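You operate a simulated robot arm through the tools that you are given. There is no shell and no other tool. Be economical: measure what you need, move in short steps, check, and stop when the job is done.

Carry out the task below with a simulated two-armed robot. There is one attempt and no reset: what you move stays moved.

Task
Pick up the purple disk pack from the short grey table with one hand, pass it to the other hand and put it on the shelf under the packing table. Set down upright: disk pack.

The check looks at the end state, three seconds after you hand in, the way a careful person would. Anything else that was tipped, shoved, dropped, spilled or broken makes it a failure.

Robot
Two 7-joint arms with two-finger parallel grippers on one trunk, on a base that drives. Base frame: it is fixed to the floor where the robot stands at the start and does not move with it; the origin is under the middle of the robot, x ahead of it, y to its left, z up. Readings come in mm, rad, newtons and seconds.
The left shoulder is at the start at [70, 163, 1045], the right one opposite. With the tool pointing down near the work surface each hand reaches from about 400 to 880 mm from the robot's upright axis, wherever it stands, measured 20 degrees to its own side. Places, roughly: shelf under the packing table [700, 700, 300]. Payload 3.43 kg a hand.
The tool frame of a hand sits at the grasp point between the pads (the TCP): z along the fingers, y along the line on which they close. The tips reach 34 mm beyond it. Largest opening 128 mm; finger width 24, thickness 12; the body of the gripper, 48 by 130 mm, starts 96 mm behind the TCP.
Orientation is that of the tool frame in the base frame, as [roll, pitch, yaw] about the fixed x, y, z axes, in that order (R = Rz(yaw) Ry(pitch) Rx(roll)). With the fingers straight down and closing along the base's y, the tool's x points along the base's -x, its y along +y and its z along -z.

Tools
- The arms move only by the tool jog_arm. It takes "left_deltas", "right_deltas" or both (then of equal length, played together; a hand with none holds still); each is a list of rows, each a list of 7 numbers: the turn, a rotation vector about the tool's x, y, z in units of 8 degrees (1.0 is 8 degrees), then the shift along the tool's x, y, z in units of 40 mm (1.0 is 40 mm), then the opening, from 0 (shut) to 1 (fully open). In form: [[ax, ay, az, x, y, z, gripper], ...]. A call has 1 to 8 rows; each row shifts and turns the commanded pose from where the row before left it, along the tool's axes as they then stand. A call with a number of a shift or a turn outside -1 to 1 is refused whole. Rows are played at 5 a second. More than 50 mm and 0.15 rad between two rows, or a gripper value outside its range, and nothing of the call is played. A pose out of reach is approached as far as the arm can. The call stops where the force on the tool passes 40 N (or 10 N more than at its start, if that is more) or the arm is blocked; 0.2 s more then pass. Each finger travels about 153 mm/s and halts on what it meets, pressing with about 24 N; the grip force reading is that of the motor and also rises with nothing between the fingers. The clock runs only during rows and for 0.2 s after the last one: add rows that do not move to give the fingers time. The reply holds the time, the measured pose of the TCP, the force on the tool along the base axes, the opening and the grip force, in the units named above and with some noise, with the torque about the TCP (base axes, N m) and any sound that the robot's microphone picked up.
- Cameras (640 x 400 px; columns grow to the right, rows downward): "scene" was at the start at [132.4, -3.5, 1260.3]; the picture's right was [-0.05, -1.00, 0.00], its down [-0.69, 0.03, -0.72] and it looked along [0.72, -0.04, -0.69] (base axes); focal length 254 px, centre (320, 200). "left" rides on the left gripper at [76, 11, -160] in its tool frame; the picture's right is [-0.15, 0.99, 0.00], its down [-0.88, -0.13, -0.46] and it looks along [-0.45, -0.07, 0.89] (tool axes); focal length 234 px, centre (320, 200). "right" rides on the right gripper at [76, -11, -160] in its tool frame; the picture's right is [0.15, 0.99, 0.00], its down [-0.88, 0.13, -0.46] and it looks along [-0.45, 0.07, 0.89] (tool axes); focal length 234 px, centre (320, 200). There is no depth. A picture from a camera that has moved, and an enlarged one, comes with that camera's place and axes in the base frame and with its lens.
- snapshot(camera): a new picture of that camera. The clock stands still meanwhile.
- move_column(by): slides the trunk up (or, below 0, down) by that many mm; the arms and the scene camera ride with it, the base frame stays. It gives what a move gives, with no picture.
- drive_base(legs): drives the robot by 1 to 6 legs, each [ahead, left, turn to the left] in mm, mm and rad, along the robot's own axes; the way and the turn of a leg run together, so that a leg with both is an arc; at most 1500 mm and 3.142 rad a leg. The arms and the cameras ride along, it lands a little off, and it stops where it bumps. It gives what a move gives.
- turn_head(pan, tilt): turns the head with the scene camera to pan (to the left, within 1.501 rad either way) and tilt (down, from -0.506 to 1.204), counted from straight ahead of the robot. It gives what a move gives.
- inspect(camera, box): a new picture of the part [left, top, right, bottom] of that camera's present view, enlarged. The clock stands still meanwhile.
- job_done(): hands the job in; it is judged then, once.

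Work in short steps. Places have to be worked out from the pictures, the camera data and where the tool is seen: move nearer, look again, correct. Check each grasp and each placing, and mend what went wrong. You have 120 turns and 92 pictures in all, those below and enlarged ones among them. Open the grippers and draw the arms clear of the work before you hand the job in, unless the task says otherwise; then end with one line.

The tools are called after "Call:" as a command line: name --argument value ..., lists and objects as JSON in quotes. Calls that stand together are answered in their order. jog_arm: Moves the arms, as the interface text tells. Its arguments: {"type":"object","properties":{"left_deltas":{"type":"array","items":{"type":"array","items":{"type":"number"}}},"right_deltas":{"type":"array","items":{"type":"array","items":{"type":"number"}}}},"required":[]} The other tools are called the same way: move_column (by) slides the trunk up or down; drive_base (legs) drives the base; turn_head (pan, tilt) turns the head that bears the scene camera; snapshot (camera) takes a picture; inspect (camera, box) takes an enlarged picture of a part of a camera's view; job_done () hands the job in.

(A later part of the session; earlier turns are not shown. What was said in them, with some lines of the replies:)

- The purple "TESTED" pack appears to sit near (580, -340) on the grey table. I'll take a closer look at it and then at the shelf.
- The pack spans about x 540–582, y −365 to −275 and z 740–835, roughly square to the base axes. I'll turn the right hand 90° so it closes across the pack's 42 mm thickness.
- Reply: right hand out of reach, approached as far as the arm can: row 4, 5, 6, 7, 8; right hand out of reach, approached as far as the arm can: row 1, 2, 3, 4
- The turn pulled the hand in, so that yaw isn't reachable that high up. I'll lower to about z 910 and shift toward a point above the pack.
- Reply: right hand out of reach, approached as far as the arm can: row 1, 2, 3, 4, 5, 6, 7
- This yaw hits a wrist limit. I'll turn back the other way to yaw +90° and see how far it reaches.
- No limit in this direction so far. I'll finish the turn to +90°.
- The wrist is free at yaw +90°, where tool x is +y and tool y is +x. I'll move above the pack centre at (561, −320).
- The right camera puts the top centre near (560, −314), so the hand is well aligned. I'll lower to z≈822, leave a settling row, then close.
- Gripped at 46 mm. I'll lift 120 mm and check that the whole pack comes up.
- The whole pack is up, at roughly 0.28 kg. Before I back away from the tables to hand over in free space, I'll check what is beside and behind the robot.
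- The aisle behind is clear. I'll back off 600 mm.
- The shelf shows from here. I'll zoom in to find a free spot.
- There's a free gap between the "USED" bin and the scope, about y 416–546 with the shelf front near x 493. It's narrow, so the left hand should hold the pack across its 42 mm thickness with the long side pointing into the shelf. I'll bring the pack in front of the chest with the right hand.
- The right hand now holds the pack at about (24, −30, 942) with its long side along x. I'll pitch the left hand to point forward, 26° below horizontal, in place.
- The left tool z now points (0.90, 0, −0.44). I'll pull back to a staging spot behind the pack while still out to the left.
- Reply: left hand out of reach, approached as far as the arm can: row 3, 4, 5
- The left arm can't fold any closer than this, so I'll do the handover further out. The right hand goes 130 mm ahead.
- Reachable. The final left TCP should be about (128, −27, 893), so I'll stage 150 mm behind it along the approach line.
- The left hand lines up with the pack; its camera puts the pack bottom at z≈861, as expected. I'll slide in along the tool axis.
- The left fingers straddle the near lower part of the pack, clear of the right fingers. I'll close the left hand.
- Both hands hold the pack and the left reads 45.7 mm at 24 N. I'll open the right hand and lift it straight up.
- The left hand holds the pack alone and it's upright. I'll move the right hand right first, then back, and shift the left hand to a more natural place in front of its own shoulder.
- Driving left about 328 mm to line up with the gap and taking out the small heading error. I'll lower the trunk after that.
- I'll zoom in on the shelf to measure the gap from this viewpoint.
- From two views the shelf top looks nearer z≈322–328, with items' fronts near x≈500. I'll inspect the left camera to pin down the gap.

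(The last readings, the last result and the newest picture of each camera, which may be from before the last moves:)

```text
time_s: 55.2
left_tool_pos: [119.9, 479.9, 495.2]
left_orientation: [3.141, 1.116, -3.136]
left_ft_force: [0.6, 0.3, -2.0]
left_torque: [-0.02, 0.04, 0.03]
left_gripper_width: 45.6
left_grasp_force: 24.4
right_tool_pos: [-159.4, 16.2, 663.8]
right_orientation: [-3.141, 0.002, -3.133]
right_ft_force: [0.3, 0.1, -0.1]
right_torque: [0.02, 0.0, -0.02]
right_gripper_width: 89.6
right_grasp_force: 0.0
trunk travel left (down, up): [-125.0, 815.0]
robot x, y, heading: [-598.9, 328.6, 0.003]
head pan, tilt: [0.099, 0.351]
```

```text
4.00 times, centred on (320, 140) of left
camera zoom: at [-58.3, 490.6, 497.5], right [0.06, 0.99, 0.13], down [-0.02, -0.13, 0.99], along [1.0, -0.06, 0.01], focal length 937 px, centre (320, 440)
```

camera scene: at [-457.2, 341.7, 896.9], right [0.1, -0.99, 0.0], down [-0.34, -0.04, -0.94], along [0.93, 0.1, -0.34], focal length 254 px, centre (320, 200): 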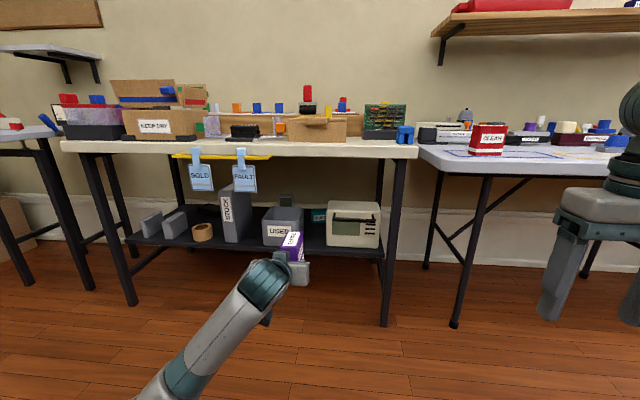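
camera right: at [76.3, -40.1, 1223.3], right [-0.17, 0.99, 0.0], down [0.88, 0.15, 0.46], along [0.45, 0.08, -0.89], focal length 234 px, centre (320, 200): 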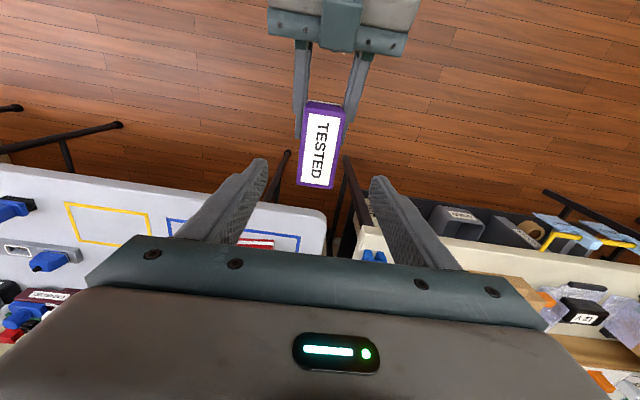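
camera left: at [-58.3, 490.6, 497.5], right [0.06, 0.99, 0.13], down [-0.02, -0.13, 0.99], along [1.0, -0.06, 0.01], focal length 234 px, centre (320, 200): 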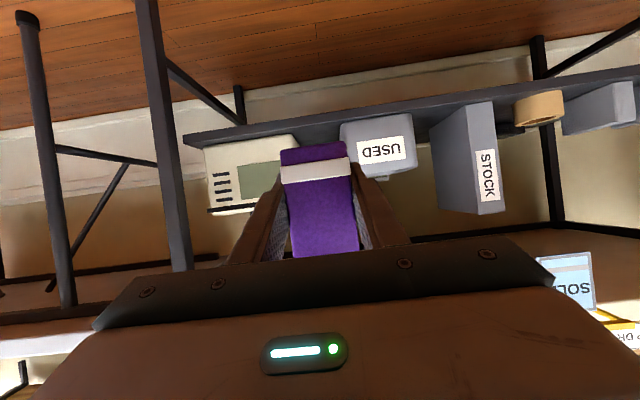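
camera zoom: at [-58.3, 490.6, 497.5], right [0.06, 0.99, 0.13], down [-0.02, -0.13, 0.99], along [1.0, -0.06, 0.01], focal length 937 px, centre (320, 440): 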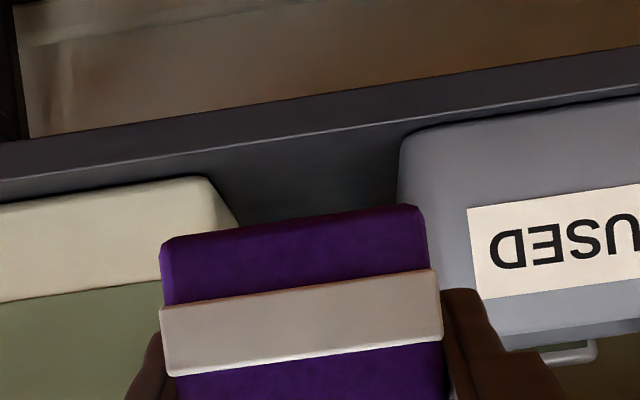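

Gap is about y 420–525, centred near 472. I'll creep closer with the pack still well above the shelf and measure again.

Call:
drive_base --legs '[[230, -8, -0.003]]'

Call:
move_column --by -40

Call:
snapshot --camera "left"

Call:
snapshot --camera "scene"

```text
time_s: 57.0
left_tool_pos: [351.1, 471.8, 496.2]
left_orientation: [3.141, 1.117, -3.136]
left_ft_force: [-0.1, -0.5, -2.8]
left_torque: [0.04, 0.03, 0.03]
left_gripper_width: 45.8
left_grasp_force: 23.6
right_tool_pos: [70.7, 8.5, 664.7]
right_orientation: [3.141, 0.0, -3.133]
right_ft_force: [0.2, -0.6, 0.2]
right_torque: [0.02, 0.01, -0.01]
right_gripper_width: 89.7
right_grasp_force: 0.1
trunk travel left (down, up): [-125.0, 815.0]
robot x, y, heading: [-367.6, 325.5, -0.0]
head pan, tilt: [0.099, 0.351]
```

```text
time_s: 57.8
left_tool_pos: [348.9, 472.6, 453.6]
left_orientation: [-3.141, 1.116, -3.137]
left_ft_force: [0.1, 0.1, -1.4]
left_torque: [0.03, 0.04, 0.01]
left_gripper_width: 45.6
left_grasp_force: 24.0
right_tool_pos: [71.2, 8.2, 622.6]
right_orientation: [3.14, 0.001, -3.135]
right_ft_force: [0.0, -0.2, -0.2]
right_torque: [0.0, 0.02, -0.03]
right_gripper_width: 89.5
right_grasp_force: 0.1
trunk travel left (down, up): [-85.0, 855.0]
robot x, y, heading: [-370.3, 323.8, 0.008]
head pan, tilt: [0.099, 0.351]
```

```text
66 pictures are left
camera left: at [172.3, 482.9, 457.6], right [0.06, 0.99, 0.13], down [-0.02, -0.13, 0.99], along [1.0, -0.06, 0.01], focal length 234 px, centre (320, 200)
```

left: 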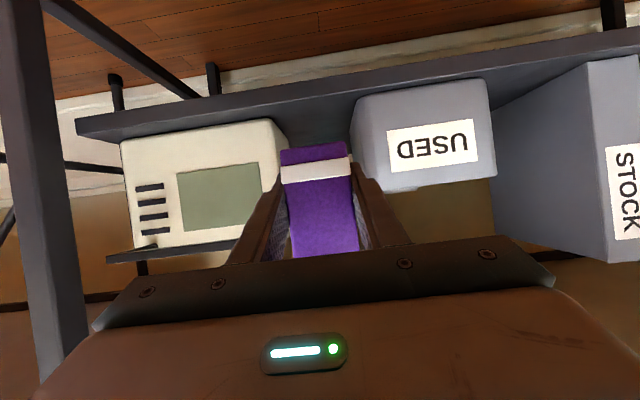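

```text
65 pictures are left
camera scene: at [-226.8, 334.4, 857.0], right [0.1, -0.99, 0.0], down [-0.34, -0.04, -0.94], along [0.93, 0.1, -0.34], focal length 254 px, centre (320, 200)
```

scene: 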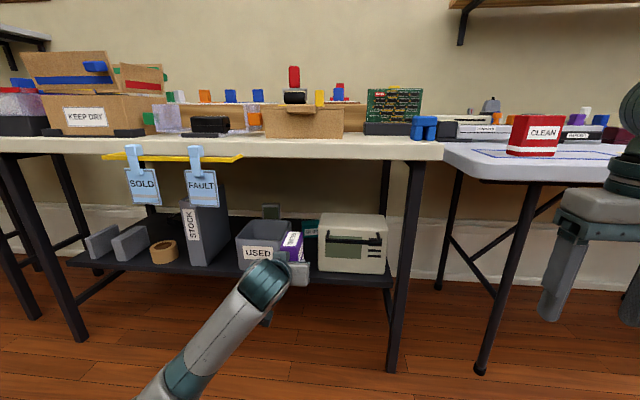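

I'll zoom in on the left camera again.

Call:
inspect --camera "left" --box '[240, 70, 400, 170]'

```text
4.00 times, centred on (320, 120) of left
camera zoom: at [172.3, 482.9, 457.6], right [0.06, 0.99, 0.13], down [-0.02, -0.13, 0.99], along [1.0, -0.06, 0.01], focal length 937 px, centre (320, 520)
```

zoom: 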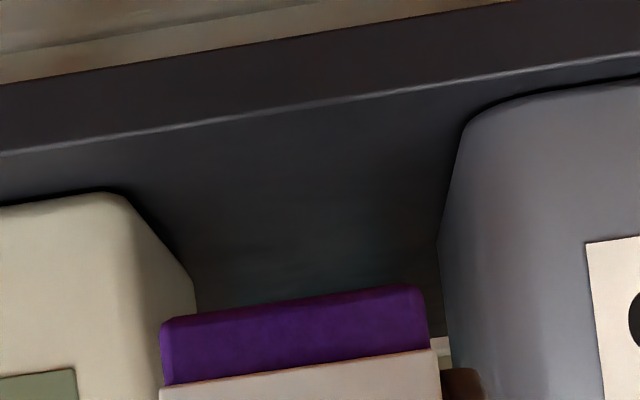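

Combining the views, the shelf top is at z≈345, its front edge at x≈435 and the gap at y 412–526. I'll drive in to a TCP of about (472, 469) with the pack bottom still well above the shelf.

Call:
drive_base --legs '[[123, -3, -0.005]]'

Call:
snapshot --camera "left"

Call:
inspect --camera "scene" --box '[200, 180, 440, 330]'

```text
time_s: 59.0
left_tool_pos: [472.8, 467.8, 454.3]
left_orientation: [3.141, 1.115, -3.14]
left_ft_force: [0.0, 0.0, -1.7]
left_torque: [-0.03, 0.06, 0.01]
left_gripper_width: 46.0
left_grasp_force: 24.0
right_tool_pos: [191.2, 5.0, 623.8]
right_orientation: [-3.14, 0.0, -3.137]
right_ft_force: [-0.8, 0.5, 0.2]
right_torque: [0.01, 0.02, -0.02]
right_gripper_width: 89.8
right_grasp_force: 0.1
trunk travel left (down, up): [-85.0, 855.0]
robot x, y, heading: [-246.8, 318.8, 0.002]
head pan, tilt: [0.099, 0.351]
```

```text
63 pictures are left
camera left: at [294.7, 478.5, 457.4], right [0.06, 0.99, 0.13], down [-0.02, -0.13, 0.99], along [1.0, -0.07, 0.01], focal length 234 px, centre (320, 200)
```

left: 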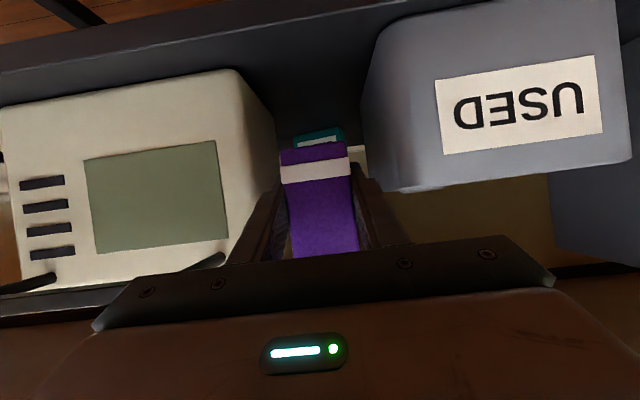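

```text
2.67 times, centred on (320, 255) of scene
camera zoom: at [-104.7, 331.1, 856.9], right [0.1, -0.99, 0.0], down [-0.34, -0.03, -0.94], along [0.93, 0.09, -0.34], focal length 677 px, centre (320, 53)
```

zoom: 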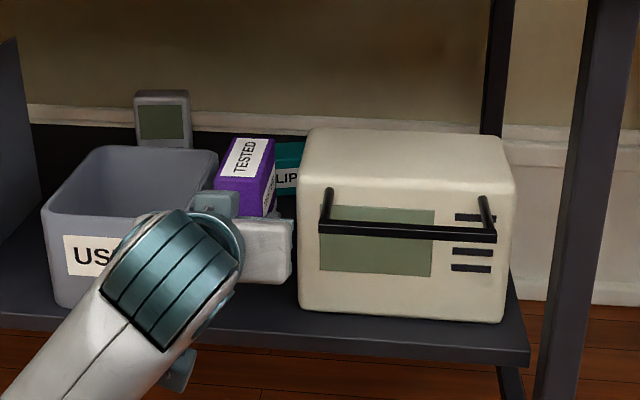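

Centred in the gap: scope side ≈416, bin side ≈522, pack at 468. I'll lower the trunk 55 mm, keeping about 20 mm of margin.

Call:
move_column --by -55

Call:
snapshot --camera "left"

Call:
snapshot --camera "scene"

```text
time_s: 60.0
left_tool_pos: [472.9, 468.1, 400.8]
left_orientation: [3.141, 1.116, -3.141]
left_ft_force: [0.5, 0.9, -1.4]
left_torque: [-0.01, 0.09, -0.02]
left_gripper_width: 45.7
left_grasp_force: 23.6
right_tool_pos: [190.8, 3.4, 569.0]
right_orientation: [-3.141, -0.001, -3.136]
right_ft_force: [0.3, 0.1, 0.6]
right_torque: [-0.01, 0.03, 0.02]
right_gripper_width: 89.9
right_grasp_force: 0.0
trunk travel left (down, up): [-30.0, 910.0]
robot x, y, heading: [-251.4, 322.1, -0.0]
head pan, tilt: [0.099, 0.351]
```

```text
61 pictures are left
camera left: at [294.6, 478.6, 402.6], right [0.06, 0.99, 0.13], down [-0.02, -0.13, 0.99], along [1.0, -0.07, 0.01], focal length 234 px, centre (320, 200)
```

left: 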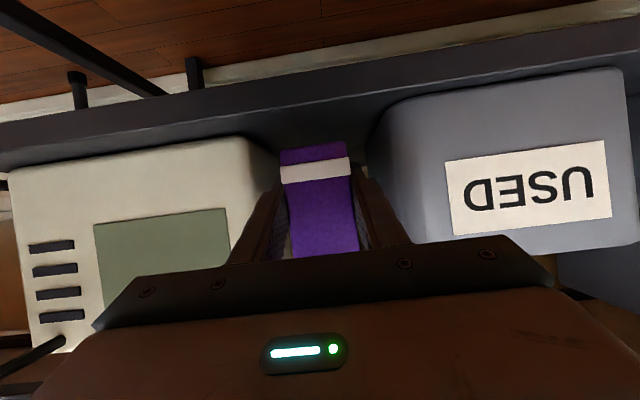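

```text
60 pictures are left
camera scene: at [-104.8, 331.2, 802.0], right [0.1, -0.99, 0.0], down [-0.34, -0.03, -0.94], along [0.93, 0.09, -0.34], focal length 254 px, centre (320, 200)
```

scene: 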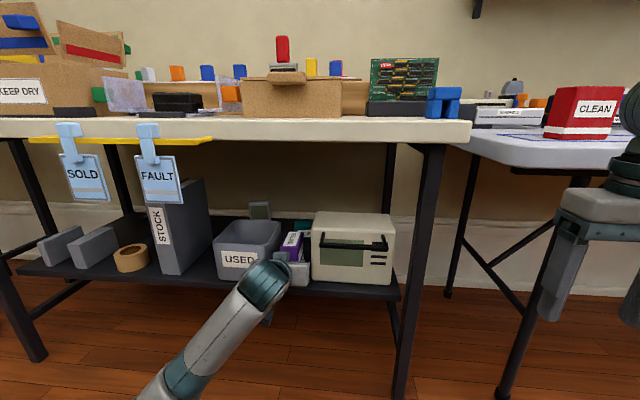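

Pack bottom is about z 366 and the shelf about 345–349. I'll lower 10 mm by jogging and watch the force.

Call:
jog_arm --left_deltas '[[0, 0, 0, 0.075, 0, 0.036, 0.1], [0, 0, 0, 0.075, 0, 0.036, 0.1], [0, 0, 0, 0.075, 0, 0.036, 0.1], [0, 0, 0, 0, 0, 0, 0.1]]'

Call:
jog_arm --left_deltas '[[0, 0, 0, 0.045, 0, 0.022, 0.1], [0, 0, 0, 0.045, 0, 0.022, 0.1], [0, 0, 0, 0, 0, 0, 0.1]]'

```text
time_s: 61.0
left_tool_pos: [473.4, 467.9, 390.2]
left_orientation: [3.141, 1.115, -3.14]
left_ft_force: [0.3, -0.9, -2.3]
left_torque: [-0.01, 0.04, 0.05]
left_gripper_width: 46.0
left_grasp_force: 24.6
right_tool_pos: [191.3, 3.4, 568.5]
right_orientation: [-3.141, 0.0, -3.136]
right_ft_force: [-0.4, -0.1, -0.5]
right_torque: [-0.02, -0.03, 0.01]
right_gripper_width: 89.6
right_grasp_force: 0.2
trunk travel left (down, up): [-30.0, 910.0]
robot x, y, heading: [-248.7, 324.0, -0.001]
head pan, tilt: [0.099, 0.351]
```

```text
time_s: 61.8
left_tool_pos: [472.0, 468.2, 385.7]
left_orientation: [-3.141, 1.114, -3.139]
left_ft_force: [0.0, -1.1, -2.7]
left_torque: [0.02, 0.03, 0.01]
left_gripper_width: 45.9
left_grasp_force: 24.0
right_tool_pos: [191.7, 3.6, 568.8]
right_orientation: [3.141, 0.001, -3.135]
right_ft_force: [-0.8, -0.1, 0.4]
right_torque: [0.02, 0.0, -0.01]
right_gripper_width: 89.6
right_grasp_force: 0.1
trunk travel left (down, up): [-30.0, 910.0]
robot x, y, heading: [-249.1, 324.0, -0.002]
head pan, tilt: [0.099, 0.351]
```

No contact yet, so I'll continue in small steps.

Call:
jog_arm --left_deltas '[[0, 0, 0, 0.045, 0, 0.022, 0.1], [0, 0, 0, 0.045, 0, 0.022, 0.1], [0, 0, 0, 0, 0, 0, 0.1]]'

Call:
jog_arm --left_deltas '[[0, 0, 0, 0.045, 0, 0.022, 0.1], [0, 0, 0, 0, 0, 0, 0.1]]'

Call:
jog_arm --left_deltas '[[0, 0, 0, 0.045, 0, 0.022, 0.1], [0, 0, 0, 0, 0, 0, 0.1]]'

```text
time_s: 62.6
left_tool_pos: [471.9, 468.4, 380.1]
left_orientation: [3.141, 1.116, -3.14]
left_ft_force: [0.2, 0.8, -1.5]
left_torque: [-0.03, 0.06, 0.01]
left_gripper_width: 45.7
left_grasp_force: 24.2
right_tool_pos: [190.9, 3.2, 568.9]
right_orientation: [-3.141, 0.0, -3.138]
right_ft_force: [0.6, 0.5, 1.2]
right_torque: [0.03, 0.02, -0.02]
right_gripper_width: 89.6
right_grasp_force: 0.1
trunk travel left (down, up): [-30.0, 910.0]
robot x, y, heading: [-247.6, 322.9, -0.0]
head pan, tilt: [0.099, 0.351]
```

```text
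time_s: 63.2
left_tool_pos: [471.6, 468.0, 378.6]
left_orientation: [3.141, 1.114, 3.141]
left_ft_force: [0.2, -0.8, -2.6]
left_torque: [0.01, 0.01, 0.0]
left_gripper_width: 45.9
left_grasp_force: 24.0
right_tool_pos: [191.2, 4.5, 568.9]
right_orientation: [3.141, 0.0, -3.136]
right_ft_force: [-0.2, 0.6, 0.1]
right_torque: [0.02, -0.01, 0.03]
right_gripper_width: 89.4
right_grasp_force: 0.0
trunk travel left (down, up): [-30.0, 910.0]
robot x, y, heading: [-247.8, 323.7, 0.002]
head pan, tilt: [0.099, 0.351]
```

```text
time_s: 63.8
left_tool_pos: [472.5, 466.8, 376.4]
left_orientation: [-3.14, 1.116, -3.139]
left_ft_force: [0.9, 0.9, -2.4]
left_torque: [0.0, 0.08, -0.01]
left_gripper_width: 46.0
left_grasp_force: 23.5
right_tool_pos: [191.2, 4.5, 569.0]
right_orientation: [-3.141, 0.0, -3.137]
right_ft_force: [-0.2, 0.0, 0.8]
right_torque: [-0.01, 0.0, -0.02]
right_gripper_width: 89.6
right_grasp_force: 0.1
trunk travel left (down, up): [-30.0, 910.0]
robot x, y, heading: [-246.8, 321.0, 0.001]
head pan, tilt: [0.099, 0.351]
```

Still no contact. I'll check the left camera for the remaining gap.

Call:
inspect --camera "left" --box '[240, 80, 400, 180]'

Call:
inspect --camera "scene" --box '[240, 210, 340, 272]'

```text
4.00 times, centred on (320, 130) of left
camera zoom: at [294.4, 478.5, 380.0], right [0.06, 0.99, 0.13], down [-0.02, -0.13, 0.99], along [1.0, -0.07, 0.01], focal length 937 px, centre (320, 480)
```

zoom: 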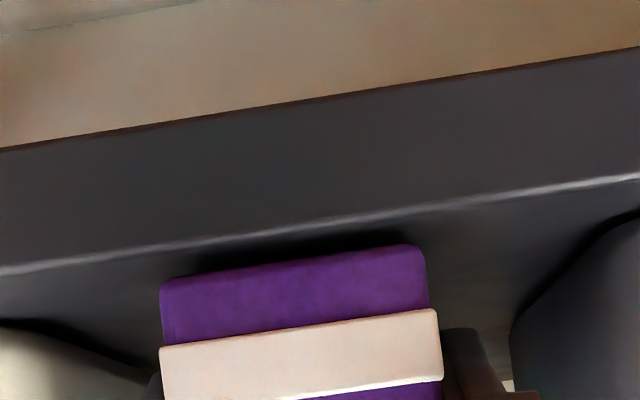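

```text
6.40 times, centred on (290, 241) of scene
camera zoom: at [-104.8, 331.2, 801.9], right [0.1, -0.99, 0.0], down [-0.34, -0.03, -0.94], along [0.93, 0.09, -0.34], focal length 1624 px, centre (512, -62)
```

zoom: 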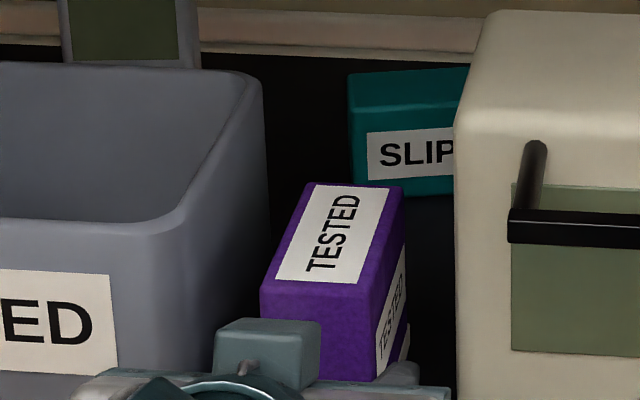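

The pack bottom looks only a few mm above the shelf, and the sides are clear. I'll keep lowering by 2 mm steps.

Call:
jog_arm --left_deltas '[[0, 0, 0, 0.045, 0, 0.022, 0.1], [0, 0, 0, 0, 0, 0, 0.1]]'

Call:
jog_arm --left_deltas '[[0, 0, 0, 0.045, 0, 0.022, 0.1], [0, 0, 0, 0, 0, 0, 0.1]]'

```text
time_s: 64.4
left_tool_pos: [472.8, 467.6, 375.0]
left_orientation: [-3.139, 1.115, -3.139]
left_ft_force: [1.1, 0.0, -2.6]
left_torque: [0.0, 0.1, 0.0]
left_gripper_width: 45.7
left_grasp_force: 23.9
right_tool_pos: [191.1, 4.9, 568.1]
right_orientation: [-3.141, -0.001, -3.137]
right_ft_force: [-0.1, -0.2, -0.1]
right_torque: [-0.01, 0.01, -0.01]
right_gripper_width: 89.6
right_grasp_force: 0.0
trunk travel left (down, up): [-30.0, 910.0]
robot x, y, heading: [-245.7, 317.3, -0.002]
head pan, tilt: [0.099, 0.351]
```

```text
time_s: 65.0
left_tool_pos: [472.2, 468.1, 374.4]
left_orientation: [-3.141, 1.117, -3.141]
left_ft_force: [-1.1, 0.0, 0.7]
left_torque: [0.03, -0.17, -0.03]
left_gripper_width: 46.0
left_grasp_force: 23.6
right_tool_pos: [191.9, 3.7, 568.4]
right_orientation: [3.141, 0.0, -3.136]
right_ft_force: [-0.3, 0.7, -0.1]
right_torque: [0.02, -0.01, 0.05]
right_gripper_width: 89.5
right_grasp_force: 0.1
trunk travel left (down, up): [-30.0, 910.0]
robot x, y, heading: [-245.2, 323.3, 0.001]
head pan, tilt: [0.099, 0.351]
```

Contact is beginning: Fz rose from −2.6 to +0.7. One more small step to seat it.

Call:
jog_arm --left_deltas '[[0, 0, 0, 0.03, 0, 0.015, 0.1], [0, 0, 0, 0, 0, 0, 0.1]]'

Call:
inspect --camera "left" --box '[240, 80, 400, 180]'

```text
time_s: 65.6
left_tool_pos: [472.2, 467.1, 373.8]
left_orientation: [-3.141, 1.12, -3.141]
left_ft_force: [-0.3, -1.3, 8.8]
left_torque: [-0.01, 0.29, 0.0]
left_gripper_width: 45.7
left_grasp_force: 24.0
right_tool_pos: [190.9, 3.3, 568.0]
right_orientation: [3.141, 0.002, -3.135]
right_ft_force: [0.3, -0.1, 0.2]
right_torque: [0.01, 0.03, 0.02]
right_gripper_width: 89.5
right_grasp_force: 0.0
trunk travel left (down, up): [-30.0, 910.0]
robot x, y, heading: [-249.5, 320.5, -0.001]
head pan, tilt: [0.099, 0.351]
```

```text
4.00 times, centred on (320, 130) of left
camera zoom: at [294.9, 478.1, 376.2], right [0.06, 0.99, 0.13], down [-0.03, -0.13, 0.99], along [1.0, -0.07, 0.02], focal length 937 px, centre (320, 480)
```

zoom: 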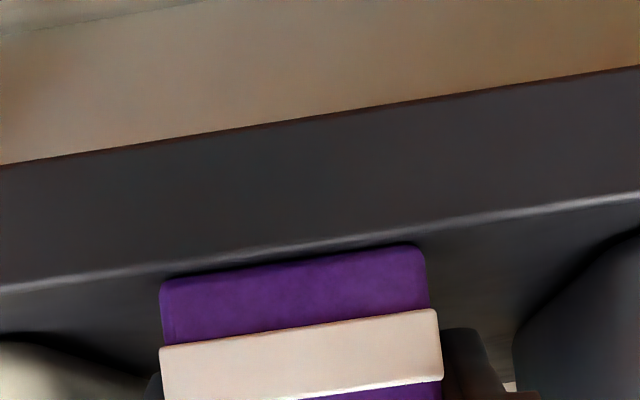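

It's seated, but the near face is only about 10 mm inside the shelf edge. I'll lift 8 mm, go 40 mm deeper, and set it down again.

Call:
jog_arm --left_deltas '[[0, 0, 0, -0.1, 0, -0.05, 0.1], [0, 0, 0, -0.1, 0, -0.05, 0.1], [0, 0, 0, -0.11, 0, 0.225, 0.1], [0, 0, 0, -0.11, 0, 0.225, 0.1], [0, 0, 0, -0.11, 0, 0.225, 0.1], [0, 0, 0, -0.11, 0, 0.225, 0.1], [0, 0, 0, 0, 0, 0, 0.1]]'

Call:
snapshot --camera "left"

```text
time_s: 67.2
left_tool_pos: [513.0, 468.0, 379.2]
left_orientation: [3.141, 1.114, -3.139]
left_ft_force: [0.4, 0.1, -2.6]
left_torque: [0.0, 0.06, -0.01]
left_gripper_width: 45.7
left_grasp_force: 24.2
right_tool_pos: [190.9, 3.6, 568.3]
right_orientation: [3.141, -0.001, -3.136]
right_ft_force: [0.3, -0.6, 0.4]
right_torque: [0.03, 0.01, -0.06]
right_gripper_width: 89.6
right_grasp_force: 0.1
trunk travel left (down, up): [-30.0, 910.0]
robot x, y, heading: [-250.4, 320.5, 0.008]
head pan, tilt: [0.099, 0.351]
```

```text
56 pictures are left
camera left: at [335.2, 479.3, 383.5], right [0.06, 0.99, 0.13], down [-0.02, -0.13, 0.99], along [1.0, -0.07, 0.01], focal length 234 px, centre (320, 200)
```

left: 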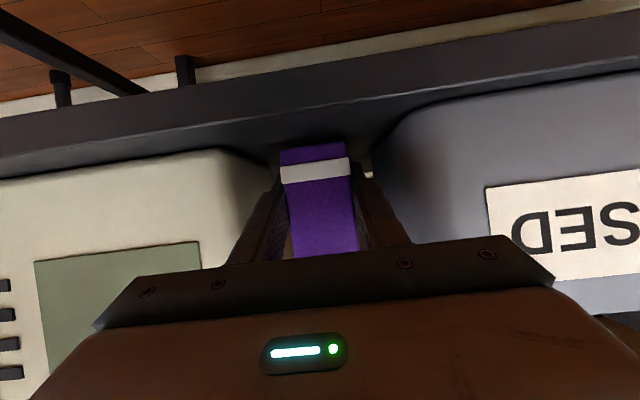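

Deeper and still centred. Lowering again in 2 mm steps.

Call:
jog_arm --left_deltas '[[0, 0, 0, 0.045, 0, 0.022, 0.1], [0, 0, 0, 0.03, 0, 0.015, 0.1], [0, 0, 0, 0, 0, 0, 0.1]]'

Call:
jog_arm --left_deltas '[[0, 0, 0, 0.045, 0, 0.022, 0.1], [0, 0, 0, 0, 0, 0, 0.1]]'

```text
time_s: 68.0
left_tool_pos: [513.1, 468.6, 377.4]
left_orientation: [-3.14, 1.114, -3.141]
left_ft_force: [0.4, -0.3, -2.4]
left_torque: [0.01, 0.04, -0.03]
left_gripper_width: 45.8
left_grasp_force: 23.8
right_tool_pos: [192.3, 3.3, 567.9]
right_orientation: [3.141, 0.001, -3.137]
right_ft_force: [0.6, 0.3, 0.4]
right_torque: [0.03, 0.02, -0.04]
right_gripper_width: 89.4
right_grasp_force: 0.1
trunk travel left (down, up): [-30.0, 910.0]
robot x, y, heading: [-247.7, 322.9, -0.0]
head pan, tilt: [0.099, 0.351]
```

```text
time_s: 68.6
left_tool_pos: [513.0, 467.7, 374.8]
left_orientation: [-3.141, 1.114, -3.139]
left_ft_force: [0.3, -1.1, -1.6]
left_torque: [-0.02, 0.05, -0.02]
left_gripper_width: 45.8
left_grasp_force: 24.2
right_tool_pos: [191.0, 4.1, 568.3]
right_orientation: [3.141, 0.0, -3.137]
right_ft_force: [0.6, 0.4, -0.1]
right_torque: [0.0, -0.02, 0.0]
right_gripper_width: 89.6
right_grasp_force: 0.0
trunk travel left (down, up): [-30.0, 910.0]
robot x, y, heading: [-244.0, 321.6, -0.003]
head pan, tilt: [0.099, 0.351]
```

Almost there, so one more 2 mm step.

Call:
jog_arm --left_deltas '[[0, 0, 0, 0.045, 0, 0.022, 0.1], [0, 0, 0, 0, 0, 0, 0.1]]'

```text
time_s: 69.2
left_tool_pos: [513.8, 467.5, 373.7]
left_orientation: [-3.142, 1.116, -3.14]
left_ft_force: [-0.2, -0.3, 0.3]
left_torque: [0.0, -0.13, -0.06]
left_gripper_width: 46.0
left_grasp_force: 24.0
right_tool_pos: [191.3, 3.1, 568.3]
right_orientation: [-3.14, 0.0, -3.137]
right_ft_force: [-0.8, -0.3, 0.1]
right_torque: [0.01, 0.02, 0.0]
right_gripper_width: 89.6
right_grasp_force: 0.1
trunk travel left (down, up): [-30.0, 910.0]
robot x, y, heading: [-245.4, 322.4, -0.003]
head pan, tilt: [0.099, 0.351]
```

It touches. I'll press 0.7 mm more, then open slowly to about 60 mm so the fingers don't reach the neighbours.

Call:
jog_arm --left_deltas '[[0, 0, 0, 0.015, 0, 0.007, 0.1], [0, 0, 0, 0, 0, 0, 0.37], [0, 0, 0, 0, 0, 0, 0.4], [0, 0, 0, 0, 0, 0, 0.45], [0, 0, 0, 0, 0, 0, 0.47]]'

Call:
snapshot --camera "left"

```text
time_s: 70.4
left_tool_pos: [512.9, 468.9, 371.5]
left_orientation: [-3.141, 1.118, -3.14]
left_ft_force: [0.6, 0.4, -0.1]
left_torque: [-0.01, -0.01, 0.04]
left_gripper_width: 60.3
left_grasp_force: 0.0
right_tool_pos: [192.3, 4.0, 568.3]
right_orientation: [3.141, -0.001, -3.136]
right_ft_force: [0.0, -0.2, 0.3]
right_torque: [0.01, -0.02, 0.0]
right_gripper_width: 89.4
right_grasp_force: 0.1
trunk travel left (down, up): [-30.0, 910.0]
robot x, y, heading: [-244.5, 321.5, 0.0]
head pan, tilt: [0.099, 0.351]
```

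```text
55 pictures are left
camera left: at [334.8, 478.9, 376.2], right [0.06, 0.99, 0.13], down [-0.02, -0.13, 0.99], along [1.0, -0.07, 0.01], focal length 234 px, centre (320, 200)
```

left: 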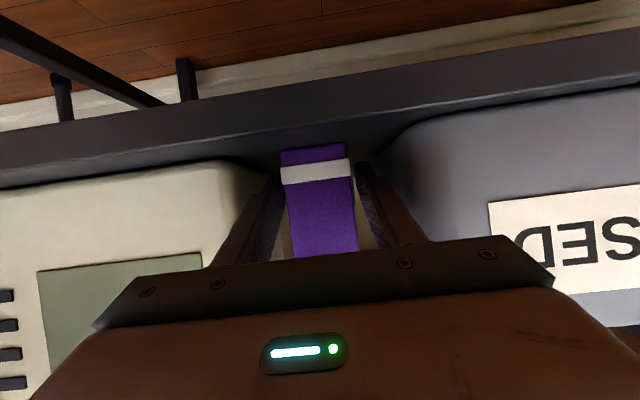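

Released and standing, with visible gaps on both sides. I'll draw back along the tool axis.

Call:
jog_arm --left_deltas '[[0, 0, 0, 0, 0, -0.4, 0.47], [0, 0, 0, 0, 0, -0.5, 0.47], [0, 0, 0, 0, 0, -0.6, 0.47], [0, 0, 0, 0, 0, -0.7, 0.47], [0, 0, 0, 0, 0, -0.7, 0.47], [0, 0, 0, 0, 0, 0, 0.47]]'

Call:
snapshot --camera "left"

```text
time_s: 71.8
left_tool_pos: [407.8, 469.1, 425.0]
left_orientation: [3.14, 1.115, -3.141]
left_ft_force: [-0.4, 0.5, -0.2]
left_torque: [-0.03, 0.0, 0.02]
left_gripper_width: 60.2
left_grasp_force: 0.1
right_tool_pos: [191.3, 3.9, 568.6]
right_orientation: [-3.141, 0.001, -3.138]
right_ft_force: [-0.5, 0.0, 0.1]
right_torque: [-0.01, 0.0, -0.03]
right_gripper_width: 89.5
right_grasp_force: 0.0
trunk travel left (down, up): [-30.0, 910.0]
robot x, y, heading: [-245.7, 320.0, -0.001]
head pan, tilt: [0.099, 0.351]
```

```text
54 pictures are left
camera left: at [229.1, 479.5, 427.9], right [0.06, 0.99, 0.13], down [-0.02, -0.13, 0.99], along [1.0, -0.07, 0.01], focal length 234 px, centre (320, 200)
```

left: 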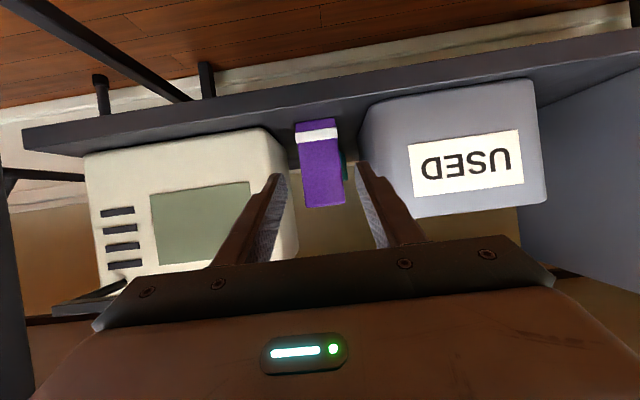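

The pack stands upright on the shelf in the gap. I'll back the robot away and take a final look.

Call:
drive_base --legs '[[-350, 0, 0]]'

Call:
jog_arm --left_deltas '[[0, 0, 0, 0, 0.8, 0, 1], [0, 0, 0, 0, 0.8, 0, 1], [0, 0, 0, 0, 0.8, 0, 1], [0, 0, 0, 0, 0.8, 0, 1]]' --right_deltas '[[0, 0, 0, 0, 0, 0, 1], [0, 0, 0, 0, 0, 0, 1], [0, 0, 0, 0, 0, 0, 1], [0, 0, 0, 0, 0, 0, 1]]'

Call:
snapshot --camera "scene"

Call:
inspect --camera "scene" --box '[200, 170, 400, 295]'

```text
time_s: 74.1
left_tool_pos: [58.4, 467.9, 424.2]
left_orientation: [-3.14, 1.114, -3.141]
left_ft_force: [-0.4, 0.2, -1.3]
left_torque: [0.01, 0.01, 0.0]
left_gripper_width: 60.3
left_grasp_force: 0.2
right_tool_pos: [-157.1, 3.6, 568.7]
right_orientation: [-3.141, 0.001, -3.138]
right_ft_force: [0.2, -0.6, 0.0]
right_torque: [-0.02, 0.0, 0.0]
right_gripper_width: 89.9
right_grasp_force: 0.1
trunk travel left (down, up): [-30.0, 910.0]
robot x, y, heading: [-592.6, 320.0, 0.002]
head pan, tilt: [0.099, 0.351]
```

```text
time_s: 75.1
left_tool_pos: [59.5, 596.4, 423.7]
left_orientation: [-3.14, 1.118, 3.141]
left_ft_force: [0.2, 0.4, -0.3]
left_torque: [-0.03, 0.02, -0.02]
left_gripper_width: 128.1
left_grasp_force: 0.1
right_tool_pos: [-157.0, 3.0, 569.1]
right_orientation: [3.141, -0.001, -3.138]
right_ft_force: [0.7, -0.9, 0.4]
right_torque: [0.0, 0.03, 0.01]
right_gripper_width: 128.2
right_grasp_force: 0.0
trunk travel left (down, up): [-30.0, 910.0]
robot x, y, heading: [-595.7, 320.8, 0.002]
head pan, tilt: [0.099, 0.351]
```

```text
53 pictures are left
camera scene: at [-453.3, 330.8, 802.0], right [0.1, -1.0, 0.0], down [-0.34, -0.03, -0.94], along [0.93, 0.09, -0.34], focal length 254 px, centre (320, 200)
```

scene: 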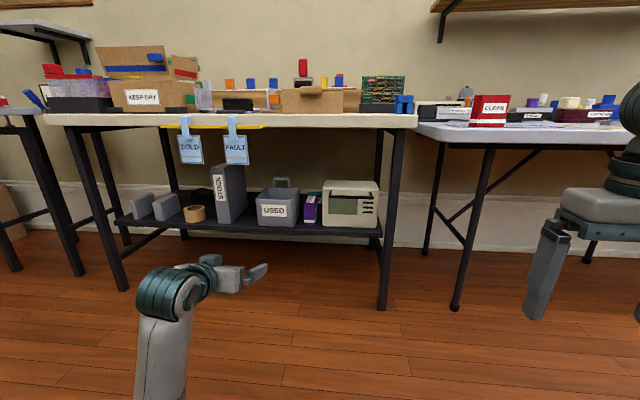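

```text
3.20 times, centred on (300, 232) of scene
camera zoom: at [-453.3, 330.8, 802.0], right [0.1, -1.0, 0.0], down [-0.34, -0.03, -0.94], along [0.93, 0.09, -0.34], focal length 812 px, centre (384, 96)
```

zoom: 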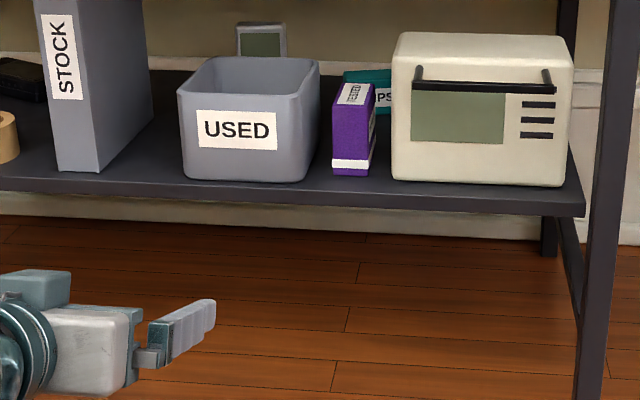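

The pack is upright on the shelf, nothing else looks disturbed, and both hands are open and clear. Handing in.

Call:
job_done

```text
The job is handed in.
```

The purple disk pack was picked up with the right hand, passed to the left, and now stands upright on the shelf under the packing table, between the "USED" bin and the scope; nothing else looked moved in the last picture.
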